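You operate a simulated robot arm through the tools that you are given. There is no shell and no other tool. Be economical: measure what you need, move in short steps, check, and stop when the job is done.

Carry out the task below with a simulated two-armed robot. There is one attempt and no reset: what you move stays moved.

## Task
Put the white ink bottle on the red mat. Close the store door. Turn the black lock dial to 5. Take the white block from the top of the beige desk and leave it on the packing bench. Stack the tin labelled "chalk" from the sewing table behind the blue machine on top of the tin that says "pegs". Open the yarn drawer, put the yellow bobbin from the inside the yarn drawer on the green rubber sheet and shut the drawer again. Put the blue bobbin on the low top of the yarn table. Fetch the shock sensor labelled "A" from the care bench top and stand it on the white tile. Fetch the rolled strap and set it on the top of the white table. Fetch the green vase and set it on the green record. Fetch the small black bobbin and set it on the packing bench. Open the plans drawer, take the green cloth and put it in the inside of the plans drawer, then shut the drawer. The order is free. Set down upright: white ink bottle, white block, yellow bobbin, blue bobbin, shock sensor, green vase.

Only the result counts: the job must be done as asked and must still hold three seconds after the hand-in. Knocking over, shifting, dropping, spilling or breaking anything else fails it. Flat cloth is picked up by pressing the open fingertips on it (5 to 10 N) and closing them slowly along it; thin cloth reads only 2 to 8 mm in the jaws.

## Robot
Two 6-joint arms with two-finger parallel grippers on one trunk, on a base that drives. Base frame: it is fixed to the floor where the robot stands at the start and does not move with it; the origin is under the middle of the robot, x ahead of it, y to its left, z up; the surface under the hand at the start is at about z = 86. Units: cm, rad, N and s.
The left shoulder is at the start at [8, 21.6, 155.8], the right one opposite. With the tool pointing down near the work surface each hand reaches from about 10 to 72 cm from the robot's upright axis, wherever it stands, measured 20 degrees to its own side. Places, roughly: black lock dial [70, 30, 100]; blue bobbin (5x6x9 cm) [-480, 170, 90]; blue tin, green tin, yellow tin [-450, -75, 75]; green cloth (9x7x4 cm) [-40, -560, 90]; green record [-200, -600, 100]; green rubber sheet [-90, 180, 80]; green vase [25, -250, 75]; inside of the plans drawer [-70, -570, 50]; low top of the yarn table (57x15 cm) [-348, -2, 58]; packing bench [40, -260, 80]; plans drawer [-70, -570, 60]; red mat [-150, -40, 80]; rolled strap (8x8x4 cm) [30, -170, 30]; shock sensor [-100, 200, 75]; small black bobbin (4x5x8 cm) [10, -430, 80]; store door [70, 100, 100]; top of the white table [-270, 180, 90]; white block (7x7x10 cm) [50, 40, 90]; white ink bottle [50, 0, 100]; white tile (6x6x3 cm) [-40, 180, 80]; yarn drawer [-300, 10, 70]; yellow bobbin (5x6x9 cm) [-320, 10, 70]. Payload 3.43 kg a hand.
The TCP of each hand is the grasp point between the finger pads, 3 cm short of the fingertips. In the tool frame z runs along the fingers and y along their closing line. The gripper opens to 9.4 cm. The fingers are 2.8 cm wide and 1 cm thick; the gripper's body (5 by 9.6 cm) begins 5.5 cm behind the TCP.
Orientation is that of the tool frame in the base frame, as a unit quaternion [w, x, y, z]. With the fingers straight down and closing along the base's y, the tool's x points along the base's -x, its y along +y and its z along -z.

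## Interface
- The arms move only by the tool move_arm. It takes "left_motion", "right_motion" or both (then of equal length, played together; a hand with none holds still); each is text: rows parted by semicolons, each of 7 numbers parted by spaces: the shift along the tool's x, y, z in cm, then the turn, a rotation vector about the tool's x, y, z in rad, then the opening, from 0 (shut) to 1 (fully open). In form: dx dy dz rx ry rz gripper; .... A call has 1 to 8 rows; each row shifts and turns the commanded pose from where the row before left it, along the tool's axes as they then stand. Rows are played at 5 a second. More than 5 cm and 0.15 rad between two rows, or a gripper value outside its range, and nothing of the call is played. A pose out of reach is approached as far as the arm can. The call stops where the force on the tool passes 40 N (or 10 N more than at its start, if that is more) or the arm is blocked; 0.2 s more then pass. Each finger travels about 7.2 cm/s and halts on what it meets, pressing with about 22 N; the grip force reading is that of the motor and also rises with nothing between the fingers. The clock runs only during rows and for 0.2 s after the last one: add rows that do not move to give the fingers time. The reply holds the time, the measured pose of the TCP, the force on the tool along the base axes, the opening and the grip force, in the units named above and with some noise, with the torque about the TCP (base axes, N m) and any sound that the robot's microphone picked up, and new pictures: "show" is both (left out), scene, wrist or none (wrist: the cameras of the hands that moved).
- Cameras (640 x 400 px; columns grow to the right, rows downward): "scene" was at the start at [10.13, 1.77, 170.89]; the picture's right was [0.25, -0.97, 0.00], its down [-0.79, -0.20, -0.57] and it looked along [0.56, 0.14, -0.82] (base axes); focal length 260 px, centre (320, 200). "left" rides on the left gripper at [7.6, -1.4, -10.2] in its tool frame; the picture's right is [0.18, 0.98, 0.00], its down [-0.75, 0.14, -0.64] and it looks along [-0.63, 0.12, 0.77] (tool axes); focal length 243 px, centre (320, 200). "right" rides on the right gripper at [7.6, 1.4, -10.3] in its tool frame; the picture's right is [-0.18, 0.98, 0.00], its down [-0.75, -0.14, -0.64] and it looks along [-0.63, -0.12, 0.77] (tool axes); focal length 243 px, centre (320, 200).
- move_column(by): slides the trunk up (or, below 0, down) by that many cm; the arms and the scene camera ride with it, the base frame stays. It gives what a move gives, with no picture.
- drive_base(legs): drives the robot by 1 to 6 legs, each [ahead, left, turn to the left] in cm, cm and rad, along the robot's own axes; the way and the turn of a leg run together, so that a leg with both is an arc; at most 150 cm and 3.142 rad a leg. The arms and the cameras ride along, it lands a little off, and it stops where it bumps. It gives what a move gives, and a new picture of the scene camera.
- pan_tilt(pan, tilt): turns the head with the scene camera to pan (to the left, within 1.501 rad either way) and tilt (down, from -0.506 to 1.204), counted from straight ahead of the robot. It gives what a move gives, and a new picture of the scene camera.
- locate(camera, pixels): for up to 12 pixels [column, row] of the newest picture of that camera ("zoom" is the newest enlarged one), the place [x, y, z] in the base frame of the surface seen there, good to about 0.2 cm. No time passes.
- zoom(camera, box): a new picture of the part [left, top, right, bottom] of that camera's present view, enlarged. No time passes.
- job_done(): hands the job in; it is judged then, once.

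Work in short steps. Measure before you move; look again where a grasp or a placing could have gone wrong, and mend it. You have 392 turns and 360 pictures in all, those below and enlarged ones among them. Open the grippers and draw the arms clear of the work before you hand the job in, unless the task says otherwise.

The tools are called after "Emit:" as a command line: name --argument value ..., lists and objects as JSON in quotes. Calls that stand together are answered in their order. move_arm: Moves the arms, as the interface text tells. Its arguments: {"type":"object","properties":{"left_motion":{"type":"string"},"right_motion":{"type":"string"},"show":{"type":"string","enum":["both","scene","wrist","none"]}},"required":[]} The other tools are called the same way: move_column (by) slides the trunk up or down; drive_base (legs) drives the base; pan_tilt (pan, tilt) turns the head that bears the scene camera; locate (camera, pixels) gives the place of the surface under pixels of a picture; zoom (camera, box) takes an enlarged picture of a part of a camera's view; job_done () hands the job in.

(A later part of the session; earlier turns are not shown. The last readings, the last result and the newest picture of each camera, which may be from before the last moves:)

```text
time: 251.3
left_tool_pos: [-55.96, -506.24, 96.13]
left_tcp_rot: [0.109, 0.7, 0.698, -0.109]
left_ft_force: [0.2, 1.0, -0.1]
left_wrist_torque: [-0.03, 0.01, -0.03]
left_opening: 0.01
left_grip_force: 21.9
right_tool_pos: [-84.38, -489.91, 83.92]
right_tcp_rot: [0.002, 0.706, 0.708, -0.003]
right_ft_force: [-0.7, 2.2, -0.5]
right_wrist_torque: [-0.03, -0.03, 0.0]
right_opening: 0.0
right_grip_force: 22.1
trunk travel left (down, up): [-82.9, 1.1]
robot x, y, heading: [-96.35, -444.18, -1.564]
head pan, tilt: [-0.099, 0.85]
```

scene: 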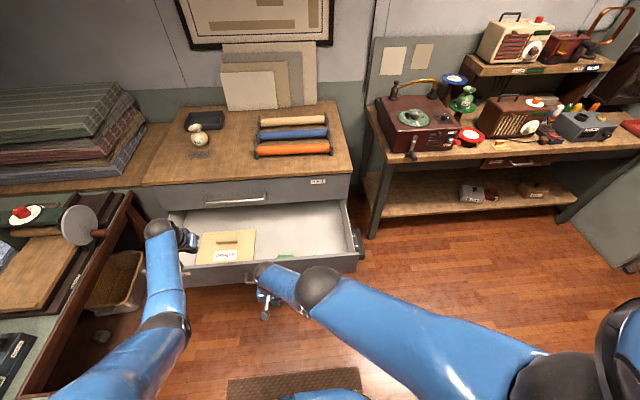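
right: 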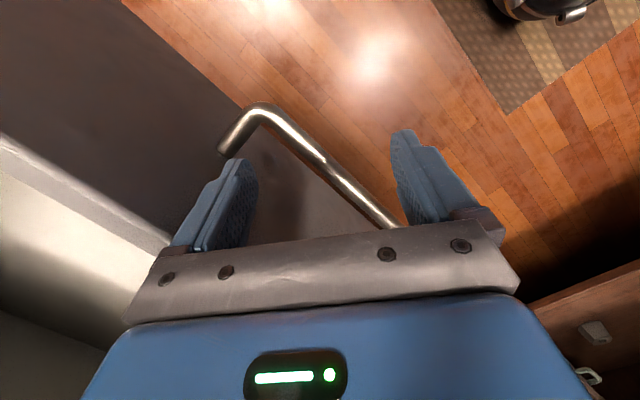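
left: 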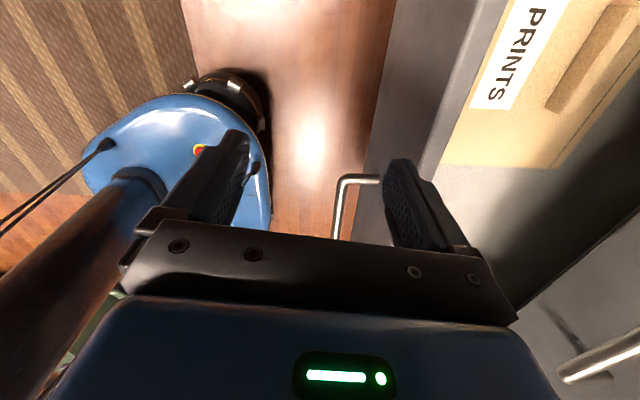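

The green cloth shows at (286,257), inside. Lower again and push.

Emit:
move_column --by -34

Emit:
drive_base --legs '[[35, 0, 0]]'

```text
time: 254.6
left_tool_pos: [-55.96, -506.99, 61.52]
left_tcp_rot: [0.107, 0.699, 0.699, -0.106]
left_ft_force: [0.6, 0.5, 0.2]
left_wrist_torque: [-0.02, 0.01, 0.01]
left_opening: 0.0
left_grip_force: 21.5
right_tool_pos: [-84.42, -490.58, 49.46]
right_tcp_rot: [-0.002, 0.707, 0.707, 0.0]
right_ft_force: [-0.8, 0.4, 1.3]
right_wrist_torque: [0.01, -0.01, -0.01]
right_opening: 0.01
right_grip_force: 22.0
trunk travel left (down, up): [-48.9, 35.1]
robot x, y, heading: [-96.03, -444.48, -1.564]
head pan, tilt: [-0.099, 0.85]
```

```text
time: 256.9
left_tool_pos: [-55.12, -541.58, 61.59]
left_tcp_rot: [0.108, 0.697, 0.701, -0.106]
left_ft_force: [-0.9, 0.1, 0.8]
left_wrist_torque: [0.04, 0.01, 0.0]
left_opening: 0.01
left_grip_force: 22.1
right_tool_pos: [-83.79, -525.43, 49.52]
right_tcp_rot: [-0.001, 0.704, 0.711, 0.0]
right_ft_force: [-0.1, 0.1, 0.3]
right_wrist_torque: [0.04, -0.04, 0.0]
right_opening: 0.0
right_grip_force: 21.5
trunk travel left (down, up): [-48.9, 35.1]
robot x, y, heading: [-95.97, -479.8, -1.559]
head pan, tilt: [-0.099, 0.85]
```

scene: 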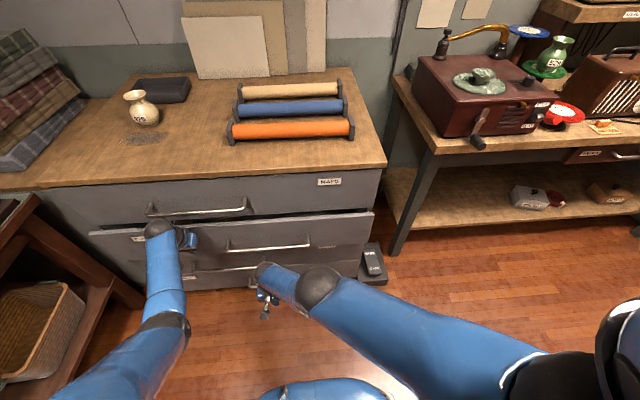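

Emit:
drive_base --legs '[[6.5, 0, 0]]'

Emit:
locate --camera "scene" --pixels '[[250, 232], [340, 235], [270, 195], [350, 195]]'

```text
time: 257.9
left_tool_pos: [-54.67, -544.51, 60.34]
left_tcp_rot: [0.093, 0.693, 0.708, -0.098]
left_ft_force: [0.3, 0.1, -0.2]
left_wrist_torque: [-0.01, 0.0, -0.03]
left_opening: 0.01
left_grip_force: 22.1
right_tool_pos: [-83.12, -530.32, 49.75]
right_tcp_rot: [0.001, 0.699, 0.715, -0.001]
right_ft_force: [1.3, -0.2, -0.3]
right_wrist_torque: [0.0, 0.02, -0.01]
right_opening: 0.0
right_grip_force: 21.8
trunk travel left (down, up): [-48.9, 35.1]
robot x, y, heading: [-95.43, -484.12, -1.547]
head pan, tilt: [-0.099, 0.85]
stopped in leg 1: the robot was blocked; the commanded pose is now the measured one
```

scene: 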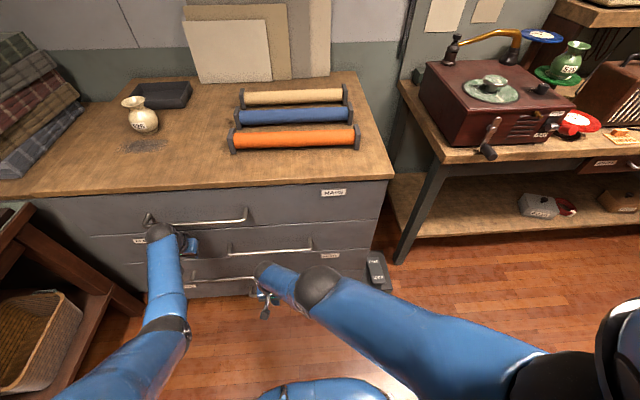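

```text
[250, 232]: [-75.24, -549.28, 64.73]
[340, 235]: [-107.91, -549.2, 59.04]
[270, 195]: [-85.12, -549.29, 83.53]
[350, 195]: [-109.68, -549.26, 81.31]
```

Flush. Back off straight and confirm nothing followed.

Emit:
drive_base --legs '[[-25, 0, 0]]'

Emit:
locate --camera "scene" --pixels '[[230, 240], [320, 245], [230, 205], [320, 205]]'

```text
time: 259.7
left_tool_pos: [-55.02, -519.68, 60.16]
left_tcp_rot: [0.094, 0.692, 0.709, -0.098]
left_ft_force: [-0.6, 0.3, 0.4]
left_wrist_torque: [-0.02, -0.03, 0.03]
left_opening: 0.0
left_grip_force: 22.5
right_tool_pos: [-83.57, -505.28, 49.55]
right_tcp_rot: [0.0, 0.699, 0.715, 0.0]
right_ft_force: [0.1, -0.4, -0.1]
right_wrist_torque: [-0.02, -0.05, -0.02]
right_opening: 0.0
right_grip_force: 22.3
trunk travel left (down, up): [-48.9, 35.1]
robot x, y, heading: [-96.37, -459.34, -1.536]
head pan, tilt: [-0.099, 0.85]
```

scene: 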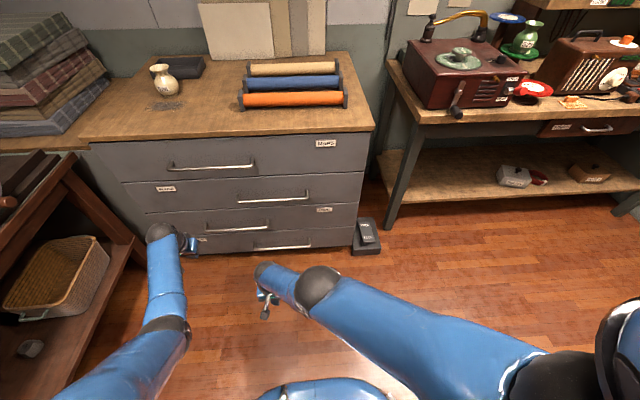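

```text
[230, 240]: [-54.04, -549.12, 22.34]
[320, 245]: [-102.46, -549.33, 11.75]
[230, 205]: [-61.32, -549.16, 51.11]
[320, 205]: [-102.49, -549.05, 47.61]
```

Drawer shut. Raise the trunk, straighten the left hand and move the right hand toward its normal place.

Emit:
move_column --by 30

Emit:
move_arm --left_motion "0 0 0 0 0.14 0 1; 0 0 0 0 0.14 0 1; 2 0 0 0 0 0 1; 4 0 0 0 0 0 1; 4 0 0 0 0 0 1; 4 0 0 0 0 0 1" --right_motion "0 -4 0 0 0 0 1; 0 -4 0 0 0 0 1; 0 -4 -2 0 0 0 1; 0 0 -4 0 0 0 1; 0 0 -4 0 0 0 1; 0 0 0 0 0 0 1" --show "scene"

```text
time: 262.7
left_tool_pos: [-55.04, -519.56, 90.17]
left_tcp_rot: [0.093, 0.692, 0.709, -0.098]
left_ft_force: [-0.7, -0.1, 0.5]
left_wrist_torque: [0.02, -0.01, 0.0]
left_opening: 0.01
left_grip_force: 22.2
right_tool_pos: [-83.57, -505.32, 79.62]
right_tcp_rot: [0.0, 0.697, 0.717, -0.001]
right_ft_force: [1.1, 0.0, -1.3]
right_wrist_torque: [-0.01, -0.01, 0.01]
right_opening: 0.0
right_grip_force: 22.7
trunk travel left (down, up): [-78.9, 5.1]
robot x, y, heading: [-96.74, -459.12, -1.546]
head pan, tilt: [-0.099, 0.85]
```

```text
time: 264.1
left_tool_pos: [-55.3, -505.65, 90.5]
left_tcp_rot: [-0.006, 0.7, 0.714, 0.0]
left_ft_force: [0.6, 0.5, -1.0]
left_wrist_torque: [-0.01, 0.01, 0.0]
left_opening: 9.42
left_grip_force: 0.1
right_tool_pos: [-91.36, -512.97, 81.7]
right_tcp_rot: [-0.001, 0.698, 0.716, 0.0]
right_ft_force: [0.0, 0.0, -0.2]
right_wrist_torque: [-0.05, -0.01, -0.03]
right_opening: 9.4
right_grip_force: 0.1
right hand out of reach, approached as far as the arm can: row 1, 2, 3, 4, 5
trunk travel left (down, up): [-78.9, 5.1]
robot x, y, heading: [-96.36, -459.08, -1.543]
head pan, tilt: [-0.099, 0.85]
```

scene: 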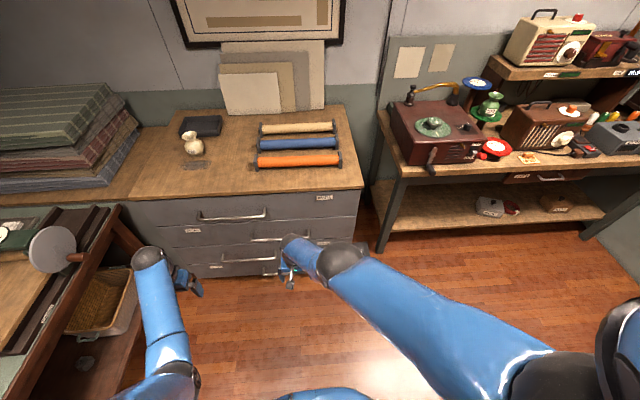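

The right arm seems to sit in an awkward branch. Back off and try working it forward and to the right.

Emit:
drive_base --legs '[[-25, 0, 0]]'

Emit:
move_arm --right_motion "-4 0 0 0 0 0 1; -4 0 0 0 0 0 1; -4 -2 0 0 0 0 1; 0 -4 0 0 0 0 1; 0 -4 0 0 0 0 1; 0 -4 0 0 0 0 1; 0 0 -4 0 0 0 1; 0 0 -4 0 0 0 1" --show "scene"

```text
time: 265.9
left_tool_pos: [-56.05, -481.46, 90.32]
left_tcp_rot: [-0.008, 0.7, 0.714, 0.0]
left_ft_force: [-0.2, 0.2, -0.3]
left_wrist_torque: [0.0, -0.02, -0.04]
left_opening: 9.41
left_grip_force: 0.0
right_tool_pos: [-92.06, -488.72, 81.39]
right_tcp_rot: [-0.003, 0.699, 0.715, 0.002]
right_ft_force: [0.5, 1.1, 0.0]
right_wrist_torque: [0.03, -0.01, 0.0]
right_opening: 9.4
right_grip_force: 0.1
trunk travel left (down, up): [-78.9, 5.1]
robot x, y, heading: [-96.92, -434.95, -1.551]
head pan, tilt: [-0.099, 0.85]
```

scene: 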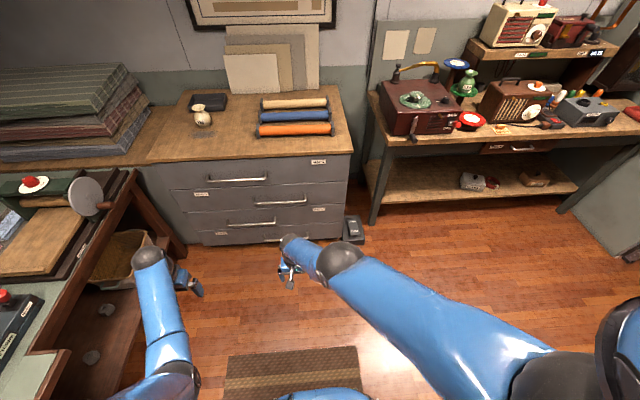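

```text
time: 267.7
left_tool_pos: [-56.0, -481.31, 90.46]
left_tcp_rot: [-0.006, 0.7, 0.714, 0.0]
left_ft_force: [-0.2, 1.1, -0.2]
left_wrist_torque: [0.0, 0.02, 0.06]
left_opening: 9.4
left_grip_force: 0.1
right_tool_pos: [-106.91, -500.06, 89.28]
right_tcp_rot: [-0.003, 0.699, 0.715, 0.001]
right_ft_force: [-0.4, -0.2, 0.3]
right_wrist_torque: [-0.02, 0.01, -0.01]
right_opening: 9.4
right_grip_force: 0.1
right hand out of reach, approached as far as the arm can: row 1, 2, 3, 4, 5, 6, 7, 8
trunk travel left (down, up): [-78.9, 5.1]
robot x, y, heading: [-96.95, -434.74, -1.544]
head pan, tilt: [-0.099, 0.85]
```

scene: 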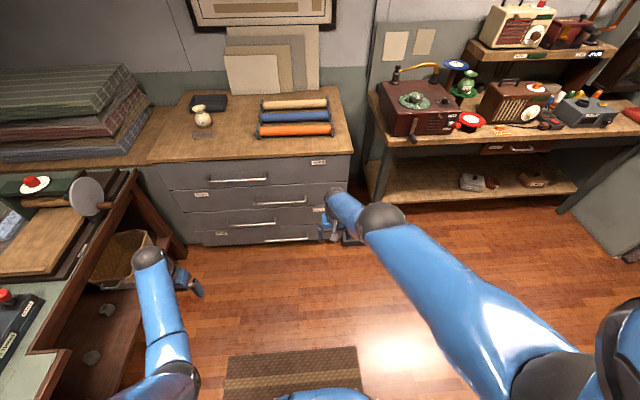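

Progressing. Continue upward, then back.

Emit:
move_arm --right_motion "0 -2 -4 0 0 0 1; 0 -2 -4 0 0 0 1; 0 -2 -3 0 0 0 1; 0 -2 0 0 0 0 1; 4 0 0 0 0 0 1; 4 0 0 0 0 0 1; 4 0 0 0 0 0 1; 4 0 0 0 0 0 1" --show "scene"

```text
time: 269.5
left_tool_pos: [-56.13, -481.26, 90.43]
left_tcp_rot: [-0.006, 0.7, 0.714, 0.0]
left_ft_force: [-0.4, -0.4, 0.1]
left_wrist_torque: [-0.02, 0.01, -0.02]
left_opening: 9.39
left_grip_force: 0.1
right_tool_pos: [-113.43, -502.26, 91.55]
right_tcp_rot: [-0.001, 0.699, 0.715, 0.0]
right_ft_force: [0.4, 0.5, -0.5]
right_wrist_torque: [-0.03, 0.0, -0.02]
right_opening: 9.4
right_grip_force: 0.1
right hand out of reach, approached as far as the arm can: row 1, 2, 3, 5, 6, 7, 8
trunk travel left (down, up): [-78.9, 5.1]
robot x, y, heading: [-96.95, -434.91, -1.548]
head pan, tilt: [-0.099, 0.85]
```

scene: 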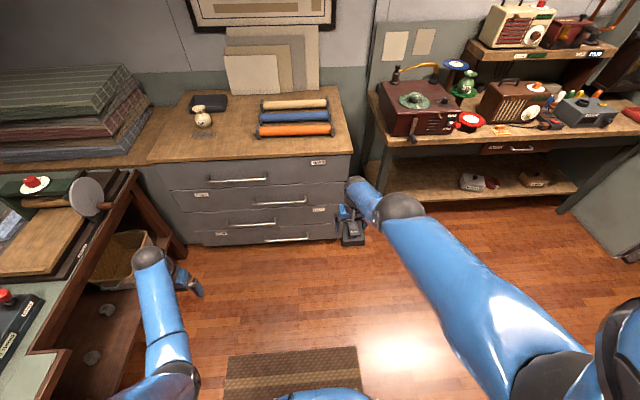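

Test whether a wrist joint is at its limit: turn about tool z each way a little and see whether reach returns.

Emit:
move_arm --right_motion "0 0 0 0 0 -0.15 1; 0 0 0 0 0 -0.15 1; 0 0 0 0 0 -0.15 1; 0 0 0 0 0 -0.15 1; 0 0 0 0 0 -0.15 1; 3 0 0 0 0 0 1; 3 0 0 0 0 0 1; 3 0 0 0 0 0 1" --show "wrist"

```text
time: 271.3
left_tool_pos: [-56.12, -481.37, 90.55]
left_tcp_rot: [-0.007, 0.7, 0.714, 0.0]
left_ft_force: [0.1, -0.4, 0.4]
left_wrist_torque: [0.01, -0.01, -0.02]
left_opening: 9.37
left_grip_force: 0.1
right_tool_pos: [-119.79, -500.75, 88.47]
right_tcp_rot: [-0.001, 0.39, 0.921, 0.002]
right_ft_force: [-0.1, -0.4, 0.1]
right_wrist_torque: [0.01, -0.01, -0.01]
right_opening: 9.4
right_grip_force: 0.1
right hand out of reach, approached as far as the arm can: row 6, 7, 8
trunk travel left (down, up): [-78.9, 5.1]
robot x, y, heading: [-96.97, -434.69, -1.551]
head pan, tilt: [-0.099, 0.85]
```

right: 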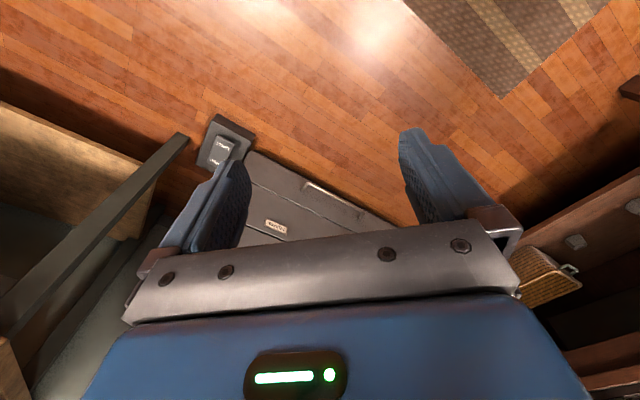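

Yaw is not the cause. Try straightening the arm fully forward so that the elbow can flip, then retract high.

Emit:
move_arm --right_motion "0 0 0 0 0 0.15 1; -2 0 0 0 0 0.15 1; -4 0 0 0 0 0.15 1; -4 0 0 0 0 0.15 1; -4 0 0 0 0 0.15 1; -4 0 0 0 0 0 1; -4 0 0 0 0 0 1; 0 0 -4 0 0 0 1" --show "none"

Emit:
move_arm --right_motion "0 0 -4 0 0 0 1; 0 0 -4 0 0 0 1; 0 0 -4 0 0 0 1; 0 0 -4 0 0 0 1; 3 0 0 0 0 0 1; 3 0 0 0 0 0 1; 3 0 0 0 0 0 1; 3 0 0 0 0 0 1" --show "scene"

```text
time: 273.1
left_tool_pos: [-56.11, -481.21, 90.58]
left_tcp_rot: [-0.006, 0.7, 0.714, 0.0]
left_ft_force: [0.9, -0.5, -0.1]
left_wrist_torque: [-0.04, 0.03, 0.02]
left_opening: 9.42
left_grip_force: 0.0
right_tool_pos: [-115.19, -504.45, 99.47]
right_tcp_rot: [-0.002, 0.699, 0.715, 0.001]
right_ft_force: [-0.1, 0.0, -0.2]
right_wrist_torque: [0.01, -0.03, -0.01]
right_opening: 9.38
right_grip_force: 0.0
right hand out of reach, approached as far as the arm can: row 2, 3, 4, 5, 6, 7
trunk travel left (down, up): [-78.9, 5.1]
robot x, y, heading: [-97.28, -434.59, -1.548]
head pan, tilt: [-0.099, 0.85]
```

```text
time: 274.9
left_tool_pos: [-56.15, -481.33, 90.66]
left_tcp_rot: [-0.004, 0.7, 0.714, -0.001]
left_ft_force: [-0.4, 0.0, -1.1]
left_wrist_torque: [0.02, -0.02, 0.02]
left_opening: 9.4
left_grip_force: 0.0
right_tool_pos: [-114.96, -499.27, 109.73]
right_tcp_rot: [0.0, 0.699, 0.715, 0.0]
right_ft_force: [0.2, 0.0, -0.6]
right_wrist_torque: [0.02, -0.02, 0.0]
right_opening: 9.41
right_grip_force: 0.0
right hand out of reach, approached as far as the arm can: row 5, 6, 7, 8
trunk travel left (down, up): [-78.9, 5.1]
robot x, y, heading: [-97.03, -434.84, -1.544]
head pan, tilt: [-0.099, 0.85]
```

scene: 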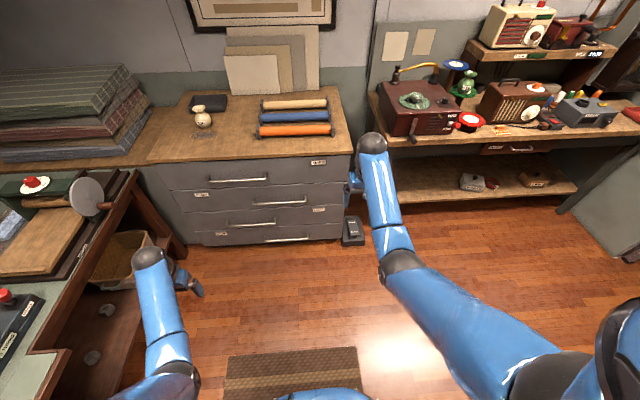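

The arm is back in its normal branch. Lower and retract to travel pose, turn to face +x toward the bobbin table.

Emit:
move_arm --right_motion "0 0 4 0 0 0 1; 0 0 4 0 0 0 1; 2 0 3 0 0 0 1; 4 0 0 0 0 0 1; 4 0 0 0 0 0 1; 4 0 0 0 0 0 1; 4 0 0 0 0 0 1" --left_motion "0 0 0 0 0 0 1; 0 0 0 0 0 0 1; 0 0 0 0 0 0 1; 0 0 -3 0 0 0 1; 0 0 -3 0 0 0 1; 0 0 0 0 0 0 1; 0 0 0 0 0 0 1" --show "none"

Emit:
drive_base --legs '[[-16, 0, 0], [0, 0, 1.545], [25, 0, 0]]'

Emit:
pan_tilt --pan -0.1 --tilt 0.8

```text
time: 276.5
left_tool_pos: [-56.12, -481.26, 96.57]
left_tcp_rot: [-0.006, 0.7, 0.714, 0.0]
left_ft_force: [-0.3, 0.7, -0.2]
left_wrist_torque: [0.02, 0.0, -0.03]
left_opening: 9.41
left_grip_force: 0.0
right_tool_pos: [-115.62, -481.0, 98.75]
right_tcp_rot: [-0.001, 0.7, 0.714, 0.0]
right_ft_force: [0.1, 0.0, -0.4]
right_wrist_torque: [0.01, 0.0, 0.0]
right_opening: 9.42
right_grip_force: 0.1
trunk travel left (down, up): [-78.9, 5.1]
robot x, y, heading: [-97.26, -434.49, -1.544]
head pan, tilt: [-0.099, 0.85]
```

```text
time: 283.1
left_tool_pos: [-24.61, -379.65, 96.67]
left_tcp_rot: [-0.003, 0.005, 1.0, -0.004]
left_ft_force: [0.3, -0.6, 0.2]
left_wrist_torque: [0.01, -0.03, -0.01]
left_opening: 9.38
left_grip_force: 0.1
right_tool_pos: [-26.65, -438.95, 98.9]
right_tcp_rot: [0.001, 0.005, 1.0, -0.001]
right_ft_force: [-0.2, 0.2, 0.0]
right_wrist_torque: [-0.01, -0.01, 0.0]
right_opening: 9.4
right_grip_force: 0.0
trunk travel left (down, up): [-78.9, 5.1]
robot x, y, heading: [-72.04, -418.52, -0.007]
head pan, tilt: [-0.099, 0.85]
```

scene: 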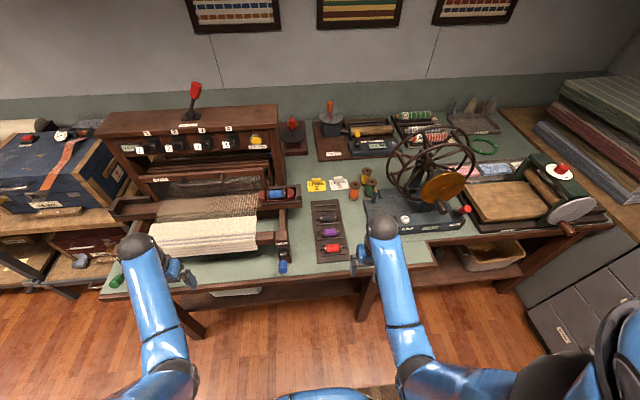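

```text
time: 283.8
left_tool_pos: [-24.5, -379.66, 96.54]
left_tcp_rot: [-0.004, 0.006, 1.0, -0.004]
left_ft_force: [-0.2, 0.7, 0.1]
left_wrist_torque: [0.0, -0.04, -0.03]
left_opening: 9.39
left_grip_force: 0.1
right_tool_pos: [-26.52, -438.96, 98.7]
right_tcp_rot: [0.0, 0.006, 1.0, -0.001]
right_ft_force: [-0.2, 0.5, 0.0]
right_wrist_torque: [-0.01, 0.0, -0.04]
right_opening: 9.41
right_grip_force: 0.1
trunk travel left (down, up): [-78.9, 5.1]
robot x, y, heading: [-72.33, -419.2, -0.008]
head pan, tilt: [-0.099, 0.799]
```

scene: 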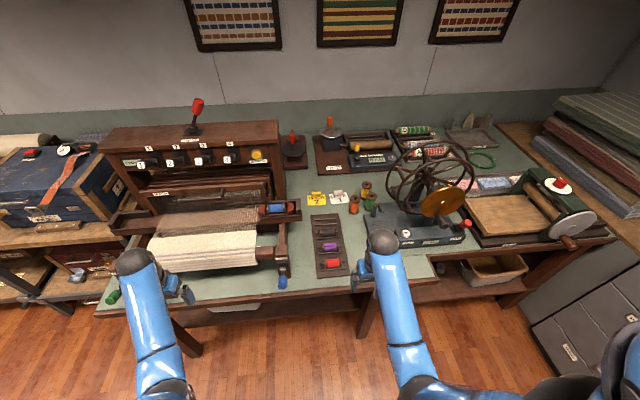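

Emit:
zoom --camera "scene" --box '[270, 180, 400, 290]'

Emit:
locate --camera "scene" --pixels '[[326, 231], [318, 231], [335, 231], [328, 247], [330, 264], [345, 232], [326, 215], [350, 275]]'

```text
3.64 times, centred on (335, 235) of scene
```

zoom: 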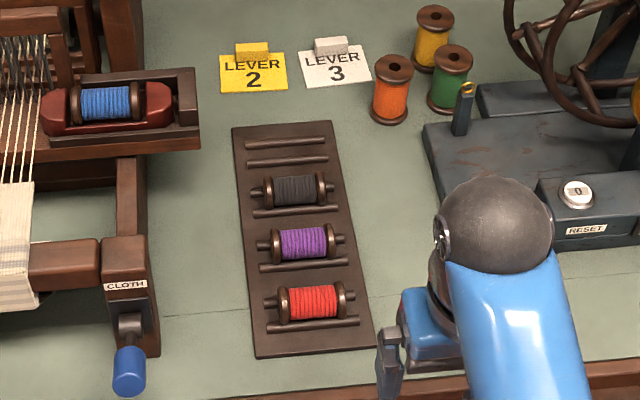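

```text
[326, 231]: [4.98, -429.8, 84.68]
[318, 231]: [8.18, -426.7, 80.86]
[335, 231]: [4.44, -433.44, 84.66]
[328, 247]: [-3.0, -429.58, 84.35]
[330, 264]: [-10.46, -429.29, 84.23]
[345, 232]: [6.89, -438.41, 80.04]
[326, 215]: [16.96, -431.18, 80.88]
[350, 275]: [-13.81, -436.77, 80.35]
```

Black bobbin centre (5.5,-430), lying along y. Tuck the left hand away from the loom, then drive 18 cm ahead.

Emit:
move_arm --left_motion "4 0 0 0 0 0 1; 4 0 0 0 0 0 1; 4 0 0 0 0 0 1; 4 0 0 0 0 0 1; 2 0 0 0 0 0 1" --show "none"

Emit:
drive_base --legs '[[17, 0, 0.007]]'

Emit:
move_arm --right_motion "-4 2 0 0 0 0 1; -4 2 0 0 0 0 1; -3 1 0 0 0 0 1; 0 0 0 0 0 0 1" --show "both"

```text
time: 285.0
left_tool_pos: [-42.5, -379.28, 96.73]
left_tcp_rot: [-0.004, 0.006, 1.0, -0.004]
left_ft_force: [0.1, -0.6, 0.2]
left_wrist_torque: [0.01, -0.05, -0.02]
left_opening: 9.4
left_grip_force: 0.1
right_tool_pos: [-26.53, -439.12, 98.69]
right_tcp_rot: [0.0, 0.006, 1.0, -0.001]
right_ft_force: [0.0, -0.1, 0.9]
right_wrist_torque: [0.0, -0.03, -0.01]
right_opening: 9.4
right_grip_force: 0.0
trunk travel left (down, up): [-78.9, 5.1]
robot x, y, heading: [-72.42, -419.12, -0.007]
head pan, tilt: [-0.099, 0.799]
```

```text
time: 286.4
left_tool_pos: [-26.58, -379.13, 96.68]
left_tcp_rot: [-0.003, 0.002, 1.0, -0.004]
left_ft_force: [0.2, 0.5, 1.1]
left_wrist_torque: [-0.03, 0.0, 0.02]
left_opening: 9.41
left_grip_force: 0.1
right_tool_pos: [-9.91, -438.65, 98.8]
right_tcp_rot: [0.001, 0.0, 1.0, 0.0]
right_ft_force: [-0.6, -0.9, -0.5]
right_wrist_torque: [0.01, -0.05, -0.03]
right_opening: 9.41
right_grip_force: 0.0
trunk travel left (down, up): [-78.9, 5.1]
robot x, y, heading: [-55.47, -419.01, 0.003]
head pan, tilt: [-0.099, 0.799]
```

scene: 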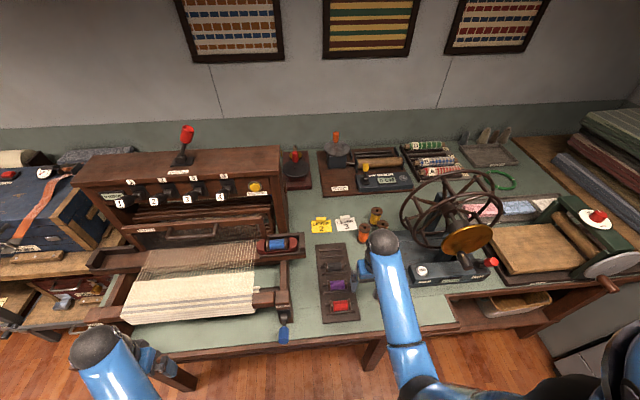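

```text
time: 287.4
left_tool_pos: [-26.11, -379.14, 96.63]
left_tcp_rot: [-0.004, 0.002, 1.0, -0.005]
left_ft_force: [0.0, -0.3, 0.2]
left_wrist_torque: [-0.01, -0.02, 0.03]
left_opening: 9.38
left_grip_force: 0.0
right_tool_pos: [1.34, -433.95, 98.44]
right_tcp_rot: [-0.001, 0.001, 1.0, -0.002]
right_ft_force: [-0.5, 0.1, 0.5]
right_wrist_torque: [0.02, -0.03, 0.04]
right_opening: 9.41
right_grip_force: 0.0
trunk travel left (down, up): [-78.9, 5.1]
robot x, y, heading: [-55.48, -418.8, 0.0]
head pan, tilt: [-0.099, 0.799]
```

scene: 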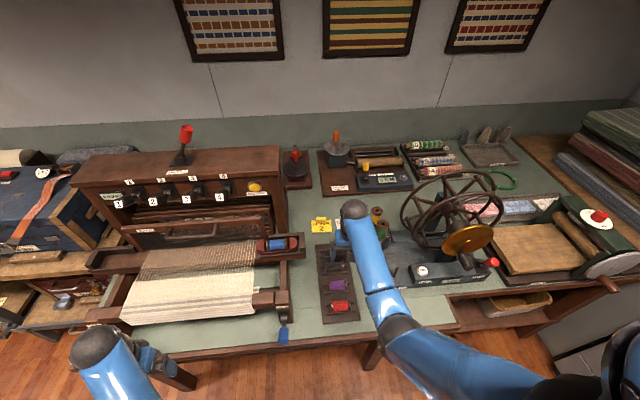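
right: 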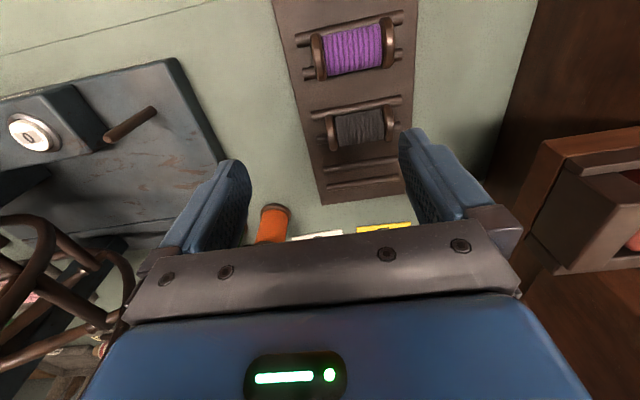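

Emit:
zoom --camera "right" --box '[290, 80, 430, 210]'

Emit:
locate --camera "right" --pixels '[[322, 132], [333, 127], [360, 128], [387, 122], [397, 125], [360, 102], [360, 163], [362, 138], [420, 160], [270, 205]]'

```text
3.08 times, centred on (360, 145) of right
```

zoom: 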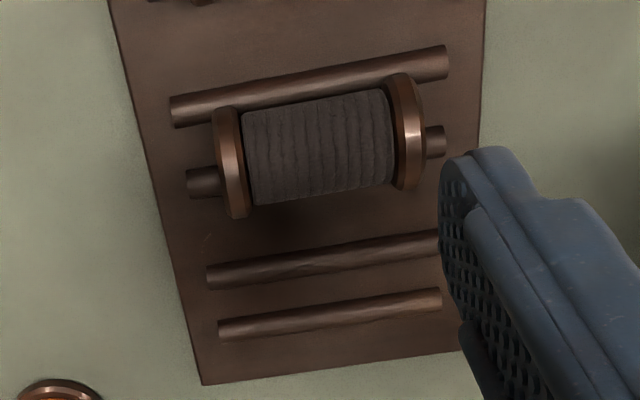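

```text
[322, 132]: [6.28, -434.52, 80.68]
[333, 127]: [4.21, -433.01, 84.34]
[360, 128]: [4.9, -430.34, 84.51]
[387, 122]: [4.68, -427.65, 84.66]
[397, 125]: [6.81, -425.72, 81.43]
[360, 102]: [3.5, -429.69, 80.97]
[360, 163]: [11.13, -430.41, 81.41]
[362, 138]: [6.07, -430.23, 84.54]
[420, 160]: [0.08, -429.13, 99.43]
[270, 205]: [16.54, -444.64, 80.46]
```

Spindle ends at y≈-434.3/-426.2, axis x≈5.7. Move over, descend to z≈84.2 and clamp the ends.

Emit:
move_arm --right_motion "-2.2 1.8 0 0 0 0.09 1; -2.2 1.85 0 0 0 0 1; 0 0 4.5 0 0 0 1; 0 0 4.5 0 0 0 1; 0 0 3 0 0 0 1; 0 0 0 0 0 0 1" --show "wrist"

```text
time: 288.8
left_tool_pos: [-26.36, -379.14, 96.67]
left_tcp_rot: [-0.004, 0.002, 1.0, -0.004]
left_ft_force: [0.3, -0.7, 0.7]
left_wrist_torque: [-0.01, 0.0, 0.0]
left_opening: 9.39
left_grip_force: 0.1
right_tool_pos: [5.87, -430.38, 86.6]
right_tcp_rot: [-0.001, 0.046, 0.999, -0.001]
right_ft_force: [0.3, -0.1, 0.3]
right_wrist_torque: [-0.01, -0.02, 0.0]
right_opening: 9.39
right_grip_force: 0.1
trunk travel left (down, up): [-78.9, 5.1]
robot x, y, heading: [-55.46, -419.08, 0.005]
head pan, tilt: [-0.099, 0.799]
```

right: 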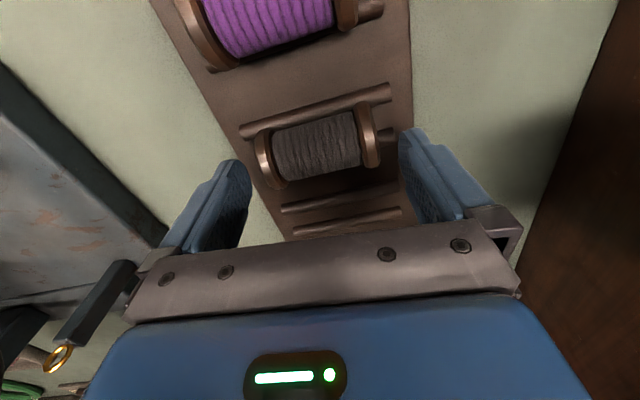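

Aligned. Down 2.3 and close.

Emit:
move_arm --right_motion "0 0 2.3 0 0 0 1; 0 0 0 0 0 0 0.5; 0 0 0 0 0 0 0.4; 0 0 0 0 0 0 0.4; 0 0 0 0 0 0 0.4" --show "wrist"

```text
time: 290.0
left_tool_pos: [-26.4, -379.1, 96.66]
left_tcp_rot: [-0.003, 0.001, 1.0, -0.005]
left_ft_force: [-0.5, -0.1, -0.4]
left_wrist_torque: [-0.04, 0.0, 0.0]
left_opening: 9.43
left_grip_force: 0.1
right_tool_pos: [5.91, -430.26, 84.69]
right_tcp_rot: [0.002, 0.046, 0.999, 0.0]
right_ft_force: [4.5, 5.6, 18.9]
right_wrist_torque: [0.85, -0.28, -0.03]
right_opening: 7.4
right_grip_force: 21.5
trunk travel left (down, up): [-78.9, 5.1]
robot x, y, heading: [-55.56, -419.15, 0.003]
head pan, tilt: [-0.099, 0.799]
```

right: 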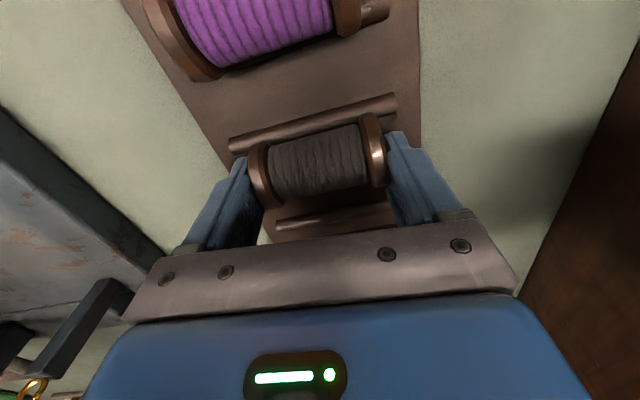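

Gripped at 7.4 cm. Lift.

Emit:
move_arm --right_motion "0 0 -1 0 0 0 0.4; 0 0 -2 0 0 0 0.4; 0 0 -4 0 0 0 0.4; 0 0 -4.5 0 0 0 0.4" --show "wrist"

```text
time: 291.0
left_tool_pos: [-26.22, -379.09, 96.63]
left_tcp_rot: [-0.005, 0.002, 1.0, -0.004]
left_ft_force: [0.4, 0.4, -0.6]
left_wrist_torque: [0.02, 0.02, -0.01]
left_opening: 9.37
left_grip_force: 0.1
right_tool_pos: [5.75, -430.55, 95.92]
right_tcp_rot: [-0.001, 0.046, 0.999, 0.0]
right_ft_force: [0.1, 0.4, -0.7]
right_wrist_torque: [0.01, 0.01, 0.02]
right_opening: 7.39
right_grip_force: 21.8
trunk travel left (down, up): [-78.9, 5.1]
robot x, y, heading: [-55.81, -419.26, -0.0]
head pan, tilt: [-0.099, 0.799]
```

right: 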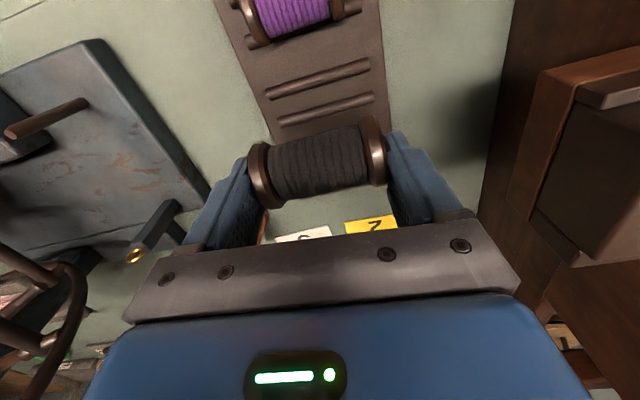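

Secured. Draw in, drive back to the packing bench.

Emit:
move_arm --right_motion "4.5 0 0 0 0 0 0.4; 4.5 0 0 0 0 0 0.4; 4.5 -1 0 0 0 0 0.4; 3 -1 0 0 0 0 0.4" --show "none"

Emit:
drive_base --legs '[[-22, 0, 0], [0, 140, 0], [0, 36, 0], [40, 0, 0]]'

```text
time: 292.0
left_tool_pos: [-26.35, -379.11, 96.74]
left_tcp_rot: [-0.003, 0.001, 1.0, -0.004]
left_ft_force: [-1.0, -0.1, 0.6]
left_wrist_torque: [-0.02, 0.0, 0.0]
left_opening: 9.39
left_grip_force: 0.0
right_tool_pos: [-10.88, -431.04, 95.76]
right_tcp_rot: [0.0, 0.047, 0.999, -0.001]
right_ft_force: [0.5, -0.9, 0.0]
right_wrist_torque: [0.01, -0.03, -0.04]
right_opening: 7.34
right_grip_force: 22.0
trunk travel left (down, up): [-78.9, 5.1]
robot x, y, heading: [-55.38, -418.88, 0.002]
head pan, tilt: [-0.099, 0.799]
```

```text
time: 304.3
left_tool_pos: [-5.41, -203.95, 96.71]
left_tcp_rot: [-0.003, 0.007, 1.0, -0.004]
left_ft_force: [-1.1, 0.1, -0.2]
left_wrist_torque: [0.04, 0.01, 0.02]
left_opening: 9.41
left_grip_force: 0.1
right_tool_pos: [9.48, -255.95, 95.73]
right_tcp_rot: [-0.001, 0.053, 0.999, -0.001]
right_ft_force: [0.3, 0.0, -0.3]
right_wrist_torque: [0.0, -0.04, 0.02]
right_opening: 7.35
right_grip_force: 22.1
trunk travel left (down, up): [-78.9, 5.1]
robot x, y, heading: [-35.17, -243.55, -0.011]
head pan, tilt: [-0.099, 0.799]
```

scene: 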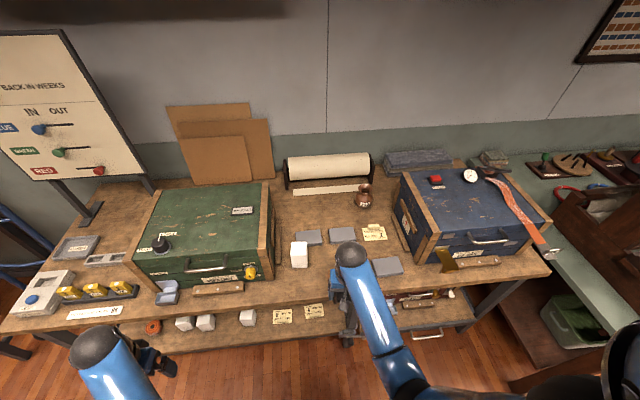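

Move over (26.5,-257) and lower the bobbin to the bench.

Emit:
move_arm --right_motion "-4.5 0 0 0 0 0 0.4; -4.5 0 0 0 0 0 0.4; -4.5 -0.5 0 0 0 0 0.4; -3.5 -0.5 0 0 0 0 0.4; 0 0 4.5 0 0 0 0.4; 0 0 4.5 0 0 0 0.4; 0 0 2 0 0 0 0.4; 0 0 0 0 0 0 0.4" --show "wrist"

```text
time: 306.1
left_tool_pos: [-5.36, -203.86, 96.64]
left_tcp_rot: [-0.005, 0.008, 1.0, -0.005]
left_ft_force: [-0.1, 0.2, -0.6]
left_wrist_torque: [0.02, -0.02, -0.01]
left_opening: 9.42
left_grip_force: 0.1
right_tool_pos: [26.33, -258.76, 84.7]
right_tcp_rot: [0.0, 0.053, 0.999, -0.001]
right_ft_force: [-0.4, -0.1, -0.7]
right_wrist_torque: [-0.04, 0.0, 0.03]
right_opening: 7.35
right_grip_force: 21.8
trunk travel left (down, up): [-78.9, 5.1]
robot x, y, heading: [-34.87, -243.86, -0.009]
head pan, tilt: [-0.099, 0.799]
```

right: 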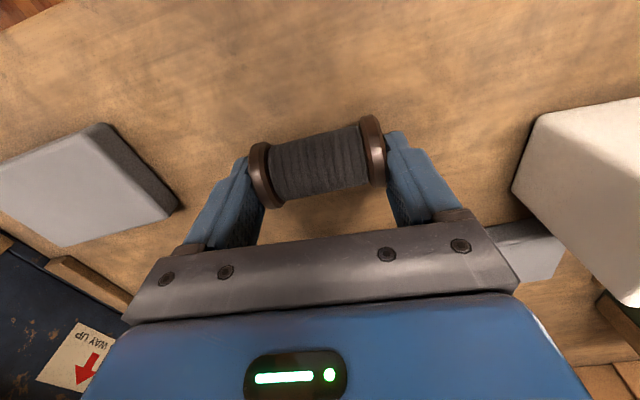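

Clear around. Lower in small steps to contact.

Emit:
move_arm --right_motion "0 0 0.5 0 0 0 0.4; 0 0 0.2 0 0 0 0.4; 0 0 0.15 0 0 0 0.4; 0 0 0 0 0 0 0.4" --show "none"

```text
time: 307.1
left_tool_pos: [-5.32, -203.93, 96.54]
left_tcp_rot: [-0.005, 0.009, 1.0, -0.004]
left_ft_force: [-0.4, 0.2, 0.3]
left_wrist_torque: [0.0, 0.03, 0.0]
left_opening: 9.39
left_grip_force: 0.1
right_tool_pos: [26.31, -258.65, 83.86]
right_tcp_rot: [-0.001, 0.053, 0.999, -0.001]
right_ft_force: [-0.8, 0.1, 1.1]
right_wrist_torque: [0.02, 0.02, 0.01]
right_opening: 7.35
right_grip_force: 22.1
trunk travel left (down, up): [-78.9, 5.1]
robot x, y, heading: [-35.42, -243.96, -0.01]
head pan, tilt: [-0.099, 0.799]
```

Emit:
move_arm --right_motion "0 0 0.15 0 0 0 0.4; 0 0 0.15 0 0 0 0.4; 0 0 0 0 0 0 0.4" --show "none"

```text
time: 307.9
left_tool_pos: [-5.45, -203.86, 96.77]
left_tcp_rot: [-0.004, 0.009, 1.0, -0.004]
left_ft_force: [-0.2, 0.2, 0.1]
left_wrist_torque: [0.03, 0.01, -0.01]
left_opening: 9.4
left_grip_force: 0.2
right_tool_pos: [26.39, -258.74, 83.84]
right_tcp_rot: [0.0, 0.053, 0.999, -0.001]
right_ft_force: [1.5, -0.3, 9.7]
right_wrist_torque: [0.12, -0.01, 0.03]
right_opening: 7.36
right_grip_force: 21.9
trunk travel left (down, up): [-78.9, 5.1]
robot x, y, heading: [-35.49, -243.67, -0.011]
head pan, tilt: [-0.099, 0.799]
```

Contact. Open, rise and look.

Emit:
move_arm --right_motion "0 0 -0.1 0 0 0 0.8; 0 0 0 0 0 0 0.95; 0 0 0 0 0 0 0.95; 0 0 -4 0 0 0 0.95; 0 0 -4 0 0 0 0.95; 0 0 -4 0 0 0 1; 4 0 0 0 0 0 1; 4 0 0 0 0 0 1" --show "wrist"

```text
time: 309.7
left_tool_pos: [-5.39, -203.94, 96.59]
left_tcp_rot: [-0.004, 0.008, 1.0, -0.004]
left_ft_force: [-0.2, -0.9, 1.5]
left_wrist_torque: [0.01, 0.01, 0.04]
left_opening: 9.39
left_grip_force: 0.1
right_tool_pos: [18.3, -257.87, 95.92]
right_tcp_rot: [-0.001, 0.053, 0.999, -0.002]
right_ft_force: [-0.5, -0.1, 0.7]
right_wrist_torque: [-0.03, -0.01, 0.02]
right_opening: 9.38
right_grip_force: 0.0
trunk travel left (down, up): [-78.9, 5.1]
robot x, y, heading: [-35.16, -243.7, -0.01]
head pan, tilt: [-0.099, 0.799]
```

right: 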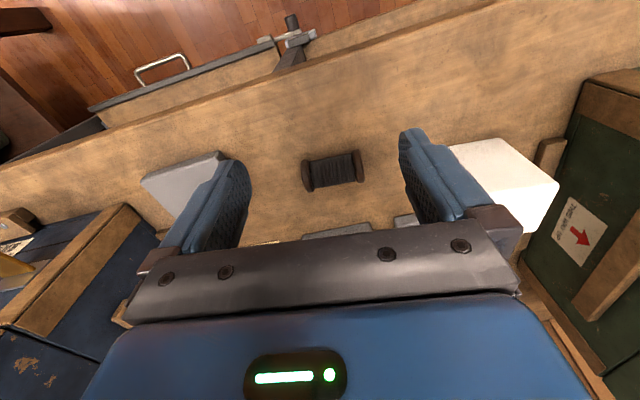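

Bobbin rests on the bench. Now the strap on the lower shelf: shift left to y≈-187 and look.

Emit:
drive_base --legs '[[-10, 0, 0.01], [0, 57, 0]]'

Emit:
move_column --by -45

Emit:
pan_tilt --pan 0.25 --tilt 0.8

```text
time: 313.8
left_tool_pos: [-16.15, -146.21, 96.7]
left_tcp_rot: [-0.004, 0.001, 1.0, -0.004]
left_ft_force: [0.5, 0.3, 0.3]
left_wrist_torque: [0.05, 0.03, 0.01]
left_opening: 9.41
left_grip_force: 0.1
right_tool_pos: [8.58, -199.82, 95.75]
right_tcp_rot: [-0.002, 0.045, 0.999, 0.0]
right_ft_force: [0.4, 0.0, 0.3]
right_wrist_torque: [0.01, 0.02, 0.0]
right_opening: 9.4
right_grip_force: 0.0
trunk travel left (down, up): [-78.9, 5.1]
robot x, y, heading: [-45.94, -185.95, 0.003]
head pan, tilt: [-0.099, 0.799]
```

scene: 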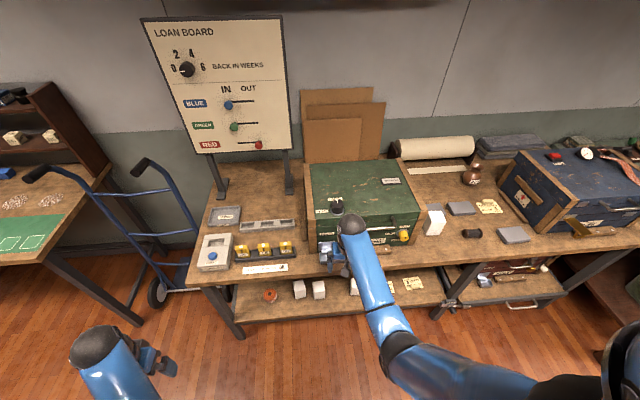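

```text
refused: -45 is not a number from -40 to 40
```

```text
time: 314.6
left_tool_pos: [-16.17, -146.01, 96.59]
left_tcp_rot: [-0.005, 0.001, 1.0, -0.004]
left_ft_force: [0.4, -0.3, 0.3]
left_wrist_torque: [0.0, 0.0, -0.02]
left_opening: 9.39
left_grip_force: 0.0
right_tool_pos: [8.39, -199.69, 95.77]
right_tcp_rot: [0.0, 0.046, 0.999, -0.001]
right_ft_force: [0.9, -0.1, 0.2]
right_wrist_torque: [-0.01, 0.02, 0.01]
right_opening: 9.39
right_grip_force: 0.0
trunk travel left (down, up): [-78.9, 5.1]
robot x, y, heading: [-45.7, -186.16, 0.002]
head pan, tilt: [0.25, 0.799]
```

scene: 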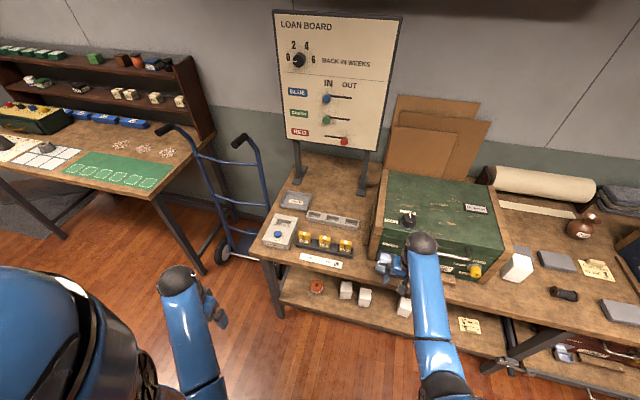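

Retract the right hand a bit, lower the trunk 40 and look.

Emit:
move_arm --right_motion "4 0 0 0 0 0 1; 4 0 0 0 0 0 1; 3 0 0 0 0 0 1" --show "none"

Emit:
move_column --by -40

Emit:
pan_tilt --pan 0.15 --tilt 0.75

Emit:
zoom --camera "scene" --box '[200, 180, 440, 330]'

```text
time: 315.4
left_tool_pos: [-16.28, -146.0, 96.58]
left_tcp_rot: [-0.005, 0.001, 1.0, -0.004]
left_ft_force: [-0.3, -0.8, -0.5]
left_wrist_torque: [0.0, 0.01, 0.04]
left_opening: 9.4
left_grip_force: 0.2
right_tool_pos: [-2.46, -198.9, 95.8]
right_tcp_rot: [-0.001, 0.045, 0.999, -0.001]
right_ft_force: [0.0, 0.6, 0.2]
right_wrist_torque: [0.04, 0.01, -0.01]
right_opening: 9.38
right_grip_force: 0.2
trunk travel left (down, up): [-78.9, 5.1]
robot x, y, heading: [-45.63, -186.08, 0.001]
head pan, tilt: [0.25, 0.799]
```

```text
time: 319.2
left_tool_pos: [-16.17, -146.07, 56.65]
left_tcp_rot: [-0.004, 0.001, 1.0, -0.005]
left_ft_force: [0.0, 0.6, -0.4]
left_wrist_torque: [-0.04, 0.0, 0.02]
left_opening: 9.42
left_grip_force: 0.0
right_tool_pos: [-2.45, -198.87, 55.71]
right_tcp_rot: [-0.001, 0.045, 0.999, -0.001]
right_ft_force: [-0.8, 0.1, -0.5]
right_wrist_torque: [0.03, -0.02, -0.01]
right_opening: 9.39
right_grip_force: 0.0
trunk travel left (down, up): [-38.9, 45.1]
robot x, y, heading: [-45.65, -186.05, -0.0]
head pan, tilt: [0.25, 0.799]
```

```text
time: 319.9
left_tool_pos: [-16.14, -146.16, 56.63]
left_tcp_rot: [-0.004, 0.001, 1.0, -0.004]
left_ft_force: [-0.1, 0.3, -0.3]
left_wrist_torque: [-0.01, -0.01, 0.0]
left_opening: 9.36
left_grip_force: 0.1
right_tool_pos: [-2.42, -198.7, 55.66]
right_tcp_rot: [0.0, 0.044, 0.999, -0.001]
right_ft_force: [0.7, 0.3, -0.2]
right_wrist_torque: [0.0, 0.0, -0.01]
right_opening: 9.37
right_grip_force: 0.0
trunk travel left (down, up): [-38.9, 45.1]
robot x, y, heading: [-45.63, -186.11, 0.004]
head pan, tilt: [0.15, 0.75]
```

scene: 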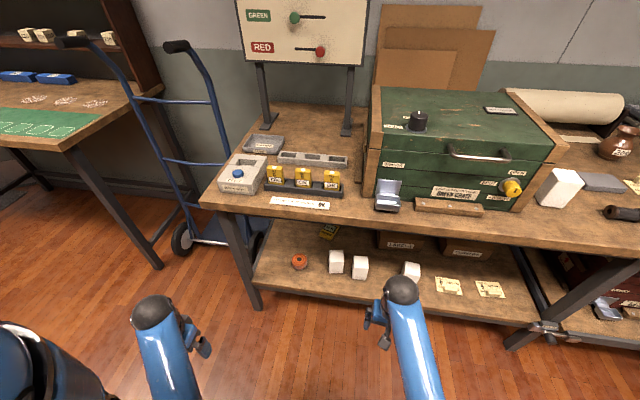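

```text
2.67 times, centred on (320, 255) of scene
```

zoom: 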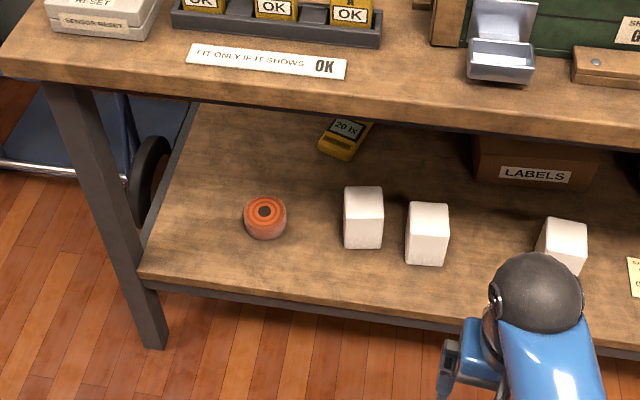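

Emit:
locate --camera "zoom" --pixels '[[265, 211], [245, 215], [285, 215], [265, 198], [265, 235], [265, 245], [200, 275], [345, 215], [200, 95], [320, 112], [80, 100], [130, 300]]'

```text
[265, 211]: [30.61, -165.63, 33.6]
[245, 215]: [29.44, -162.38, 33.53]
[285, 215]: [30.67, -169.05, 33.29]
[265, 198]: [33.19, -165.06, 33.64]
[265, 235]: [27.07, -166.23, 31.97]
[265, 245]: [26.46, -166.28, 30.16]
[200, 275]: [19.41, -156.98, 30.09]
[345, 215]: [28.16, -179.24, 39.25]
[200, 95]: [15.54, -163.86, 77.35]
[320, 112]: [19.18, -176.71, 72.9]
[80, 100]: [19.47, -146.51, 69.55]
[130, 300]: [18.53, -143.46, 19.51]
```

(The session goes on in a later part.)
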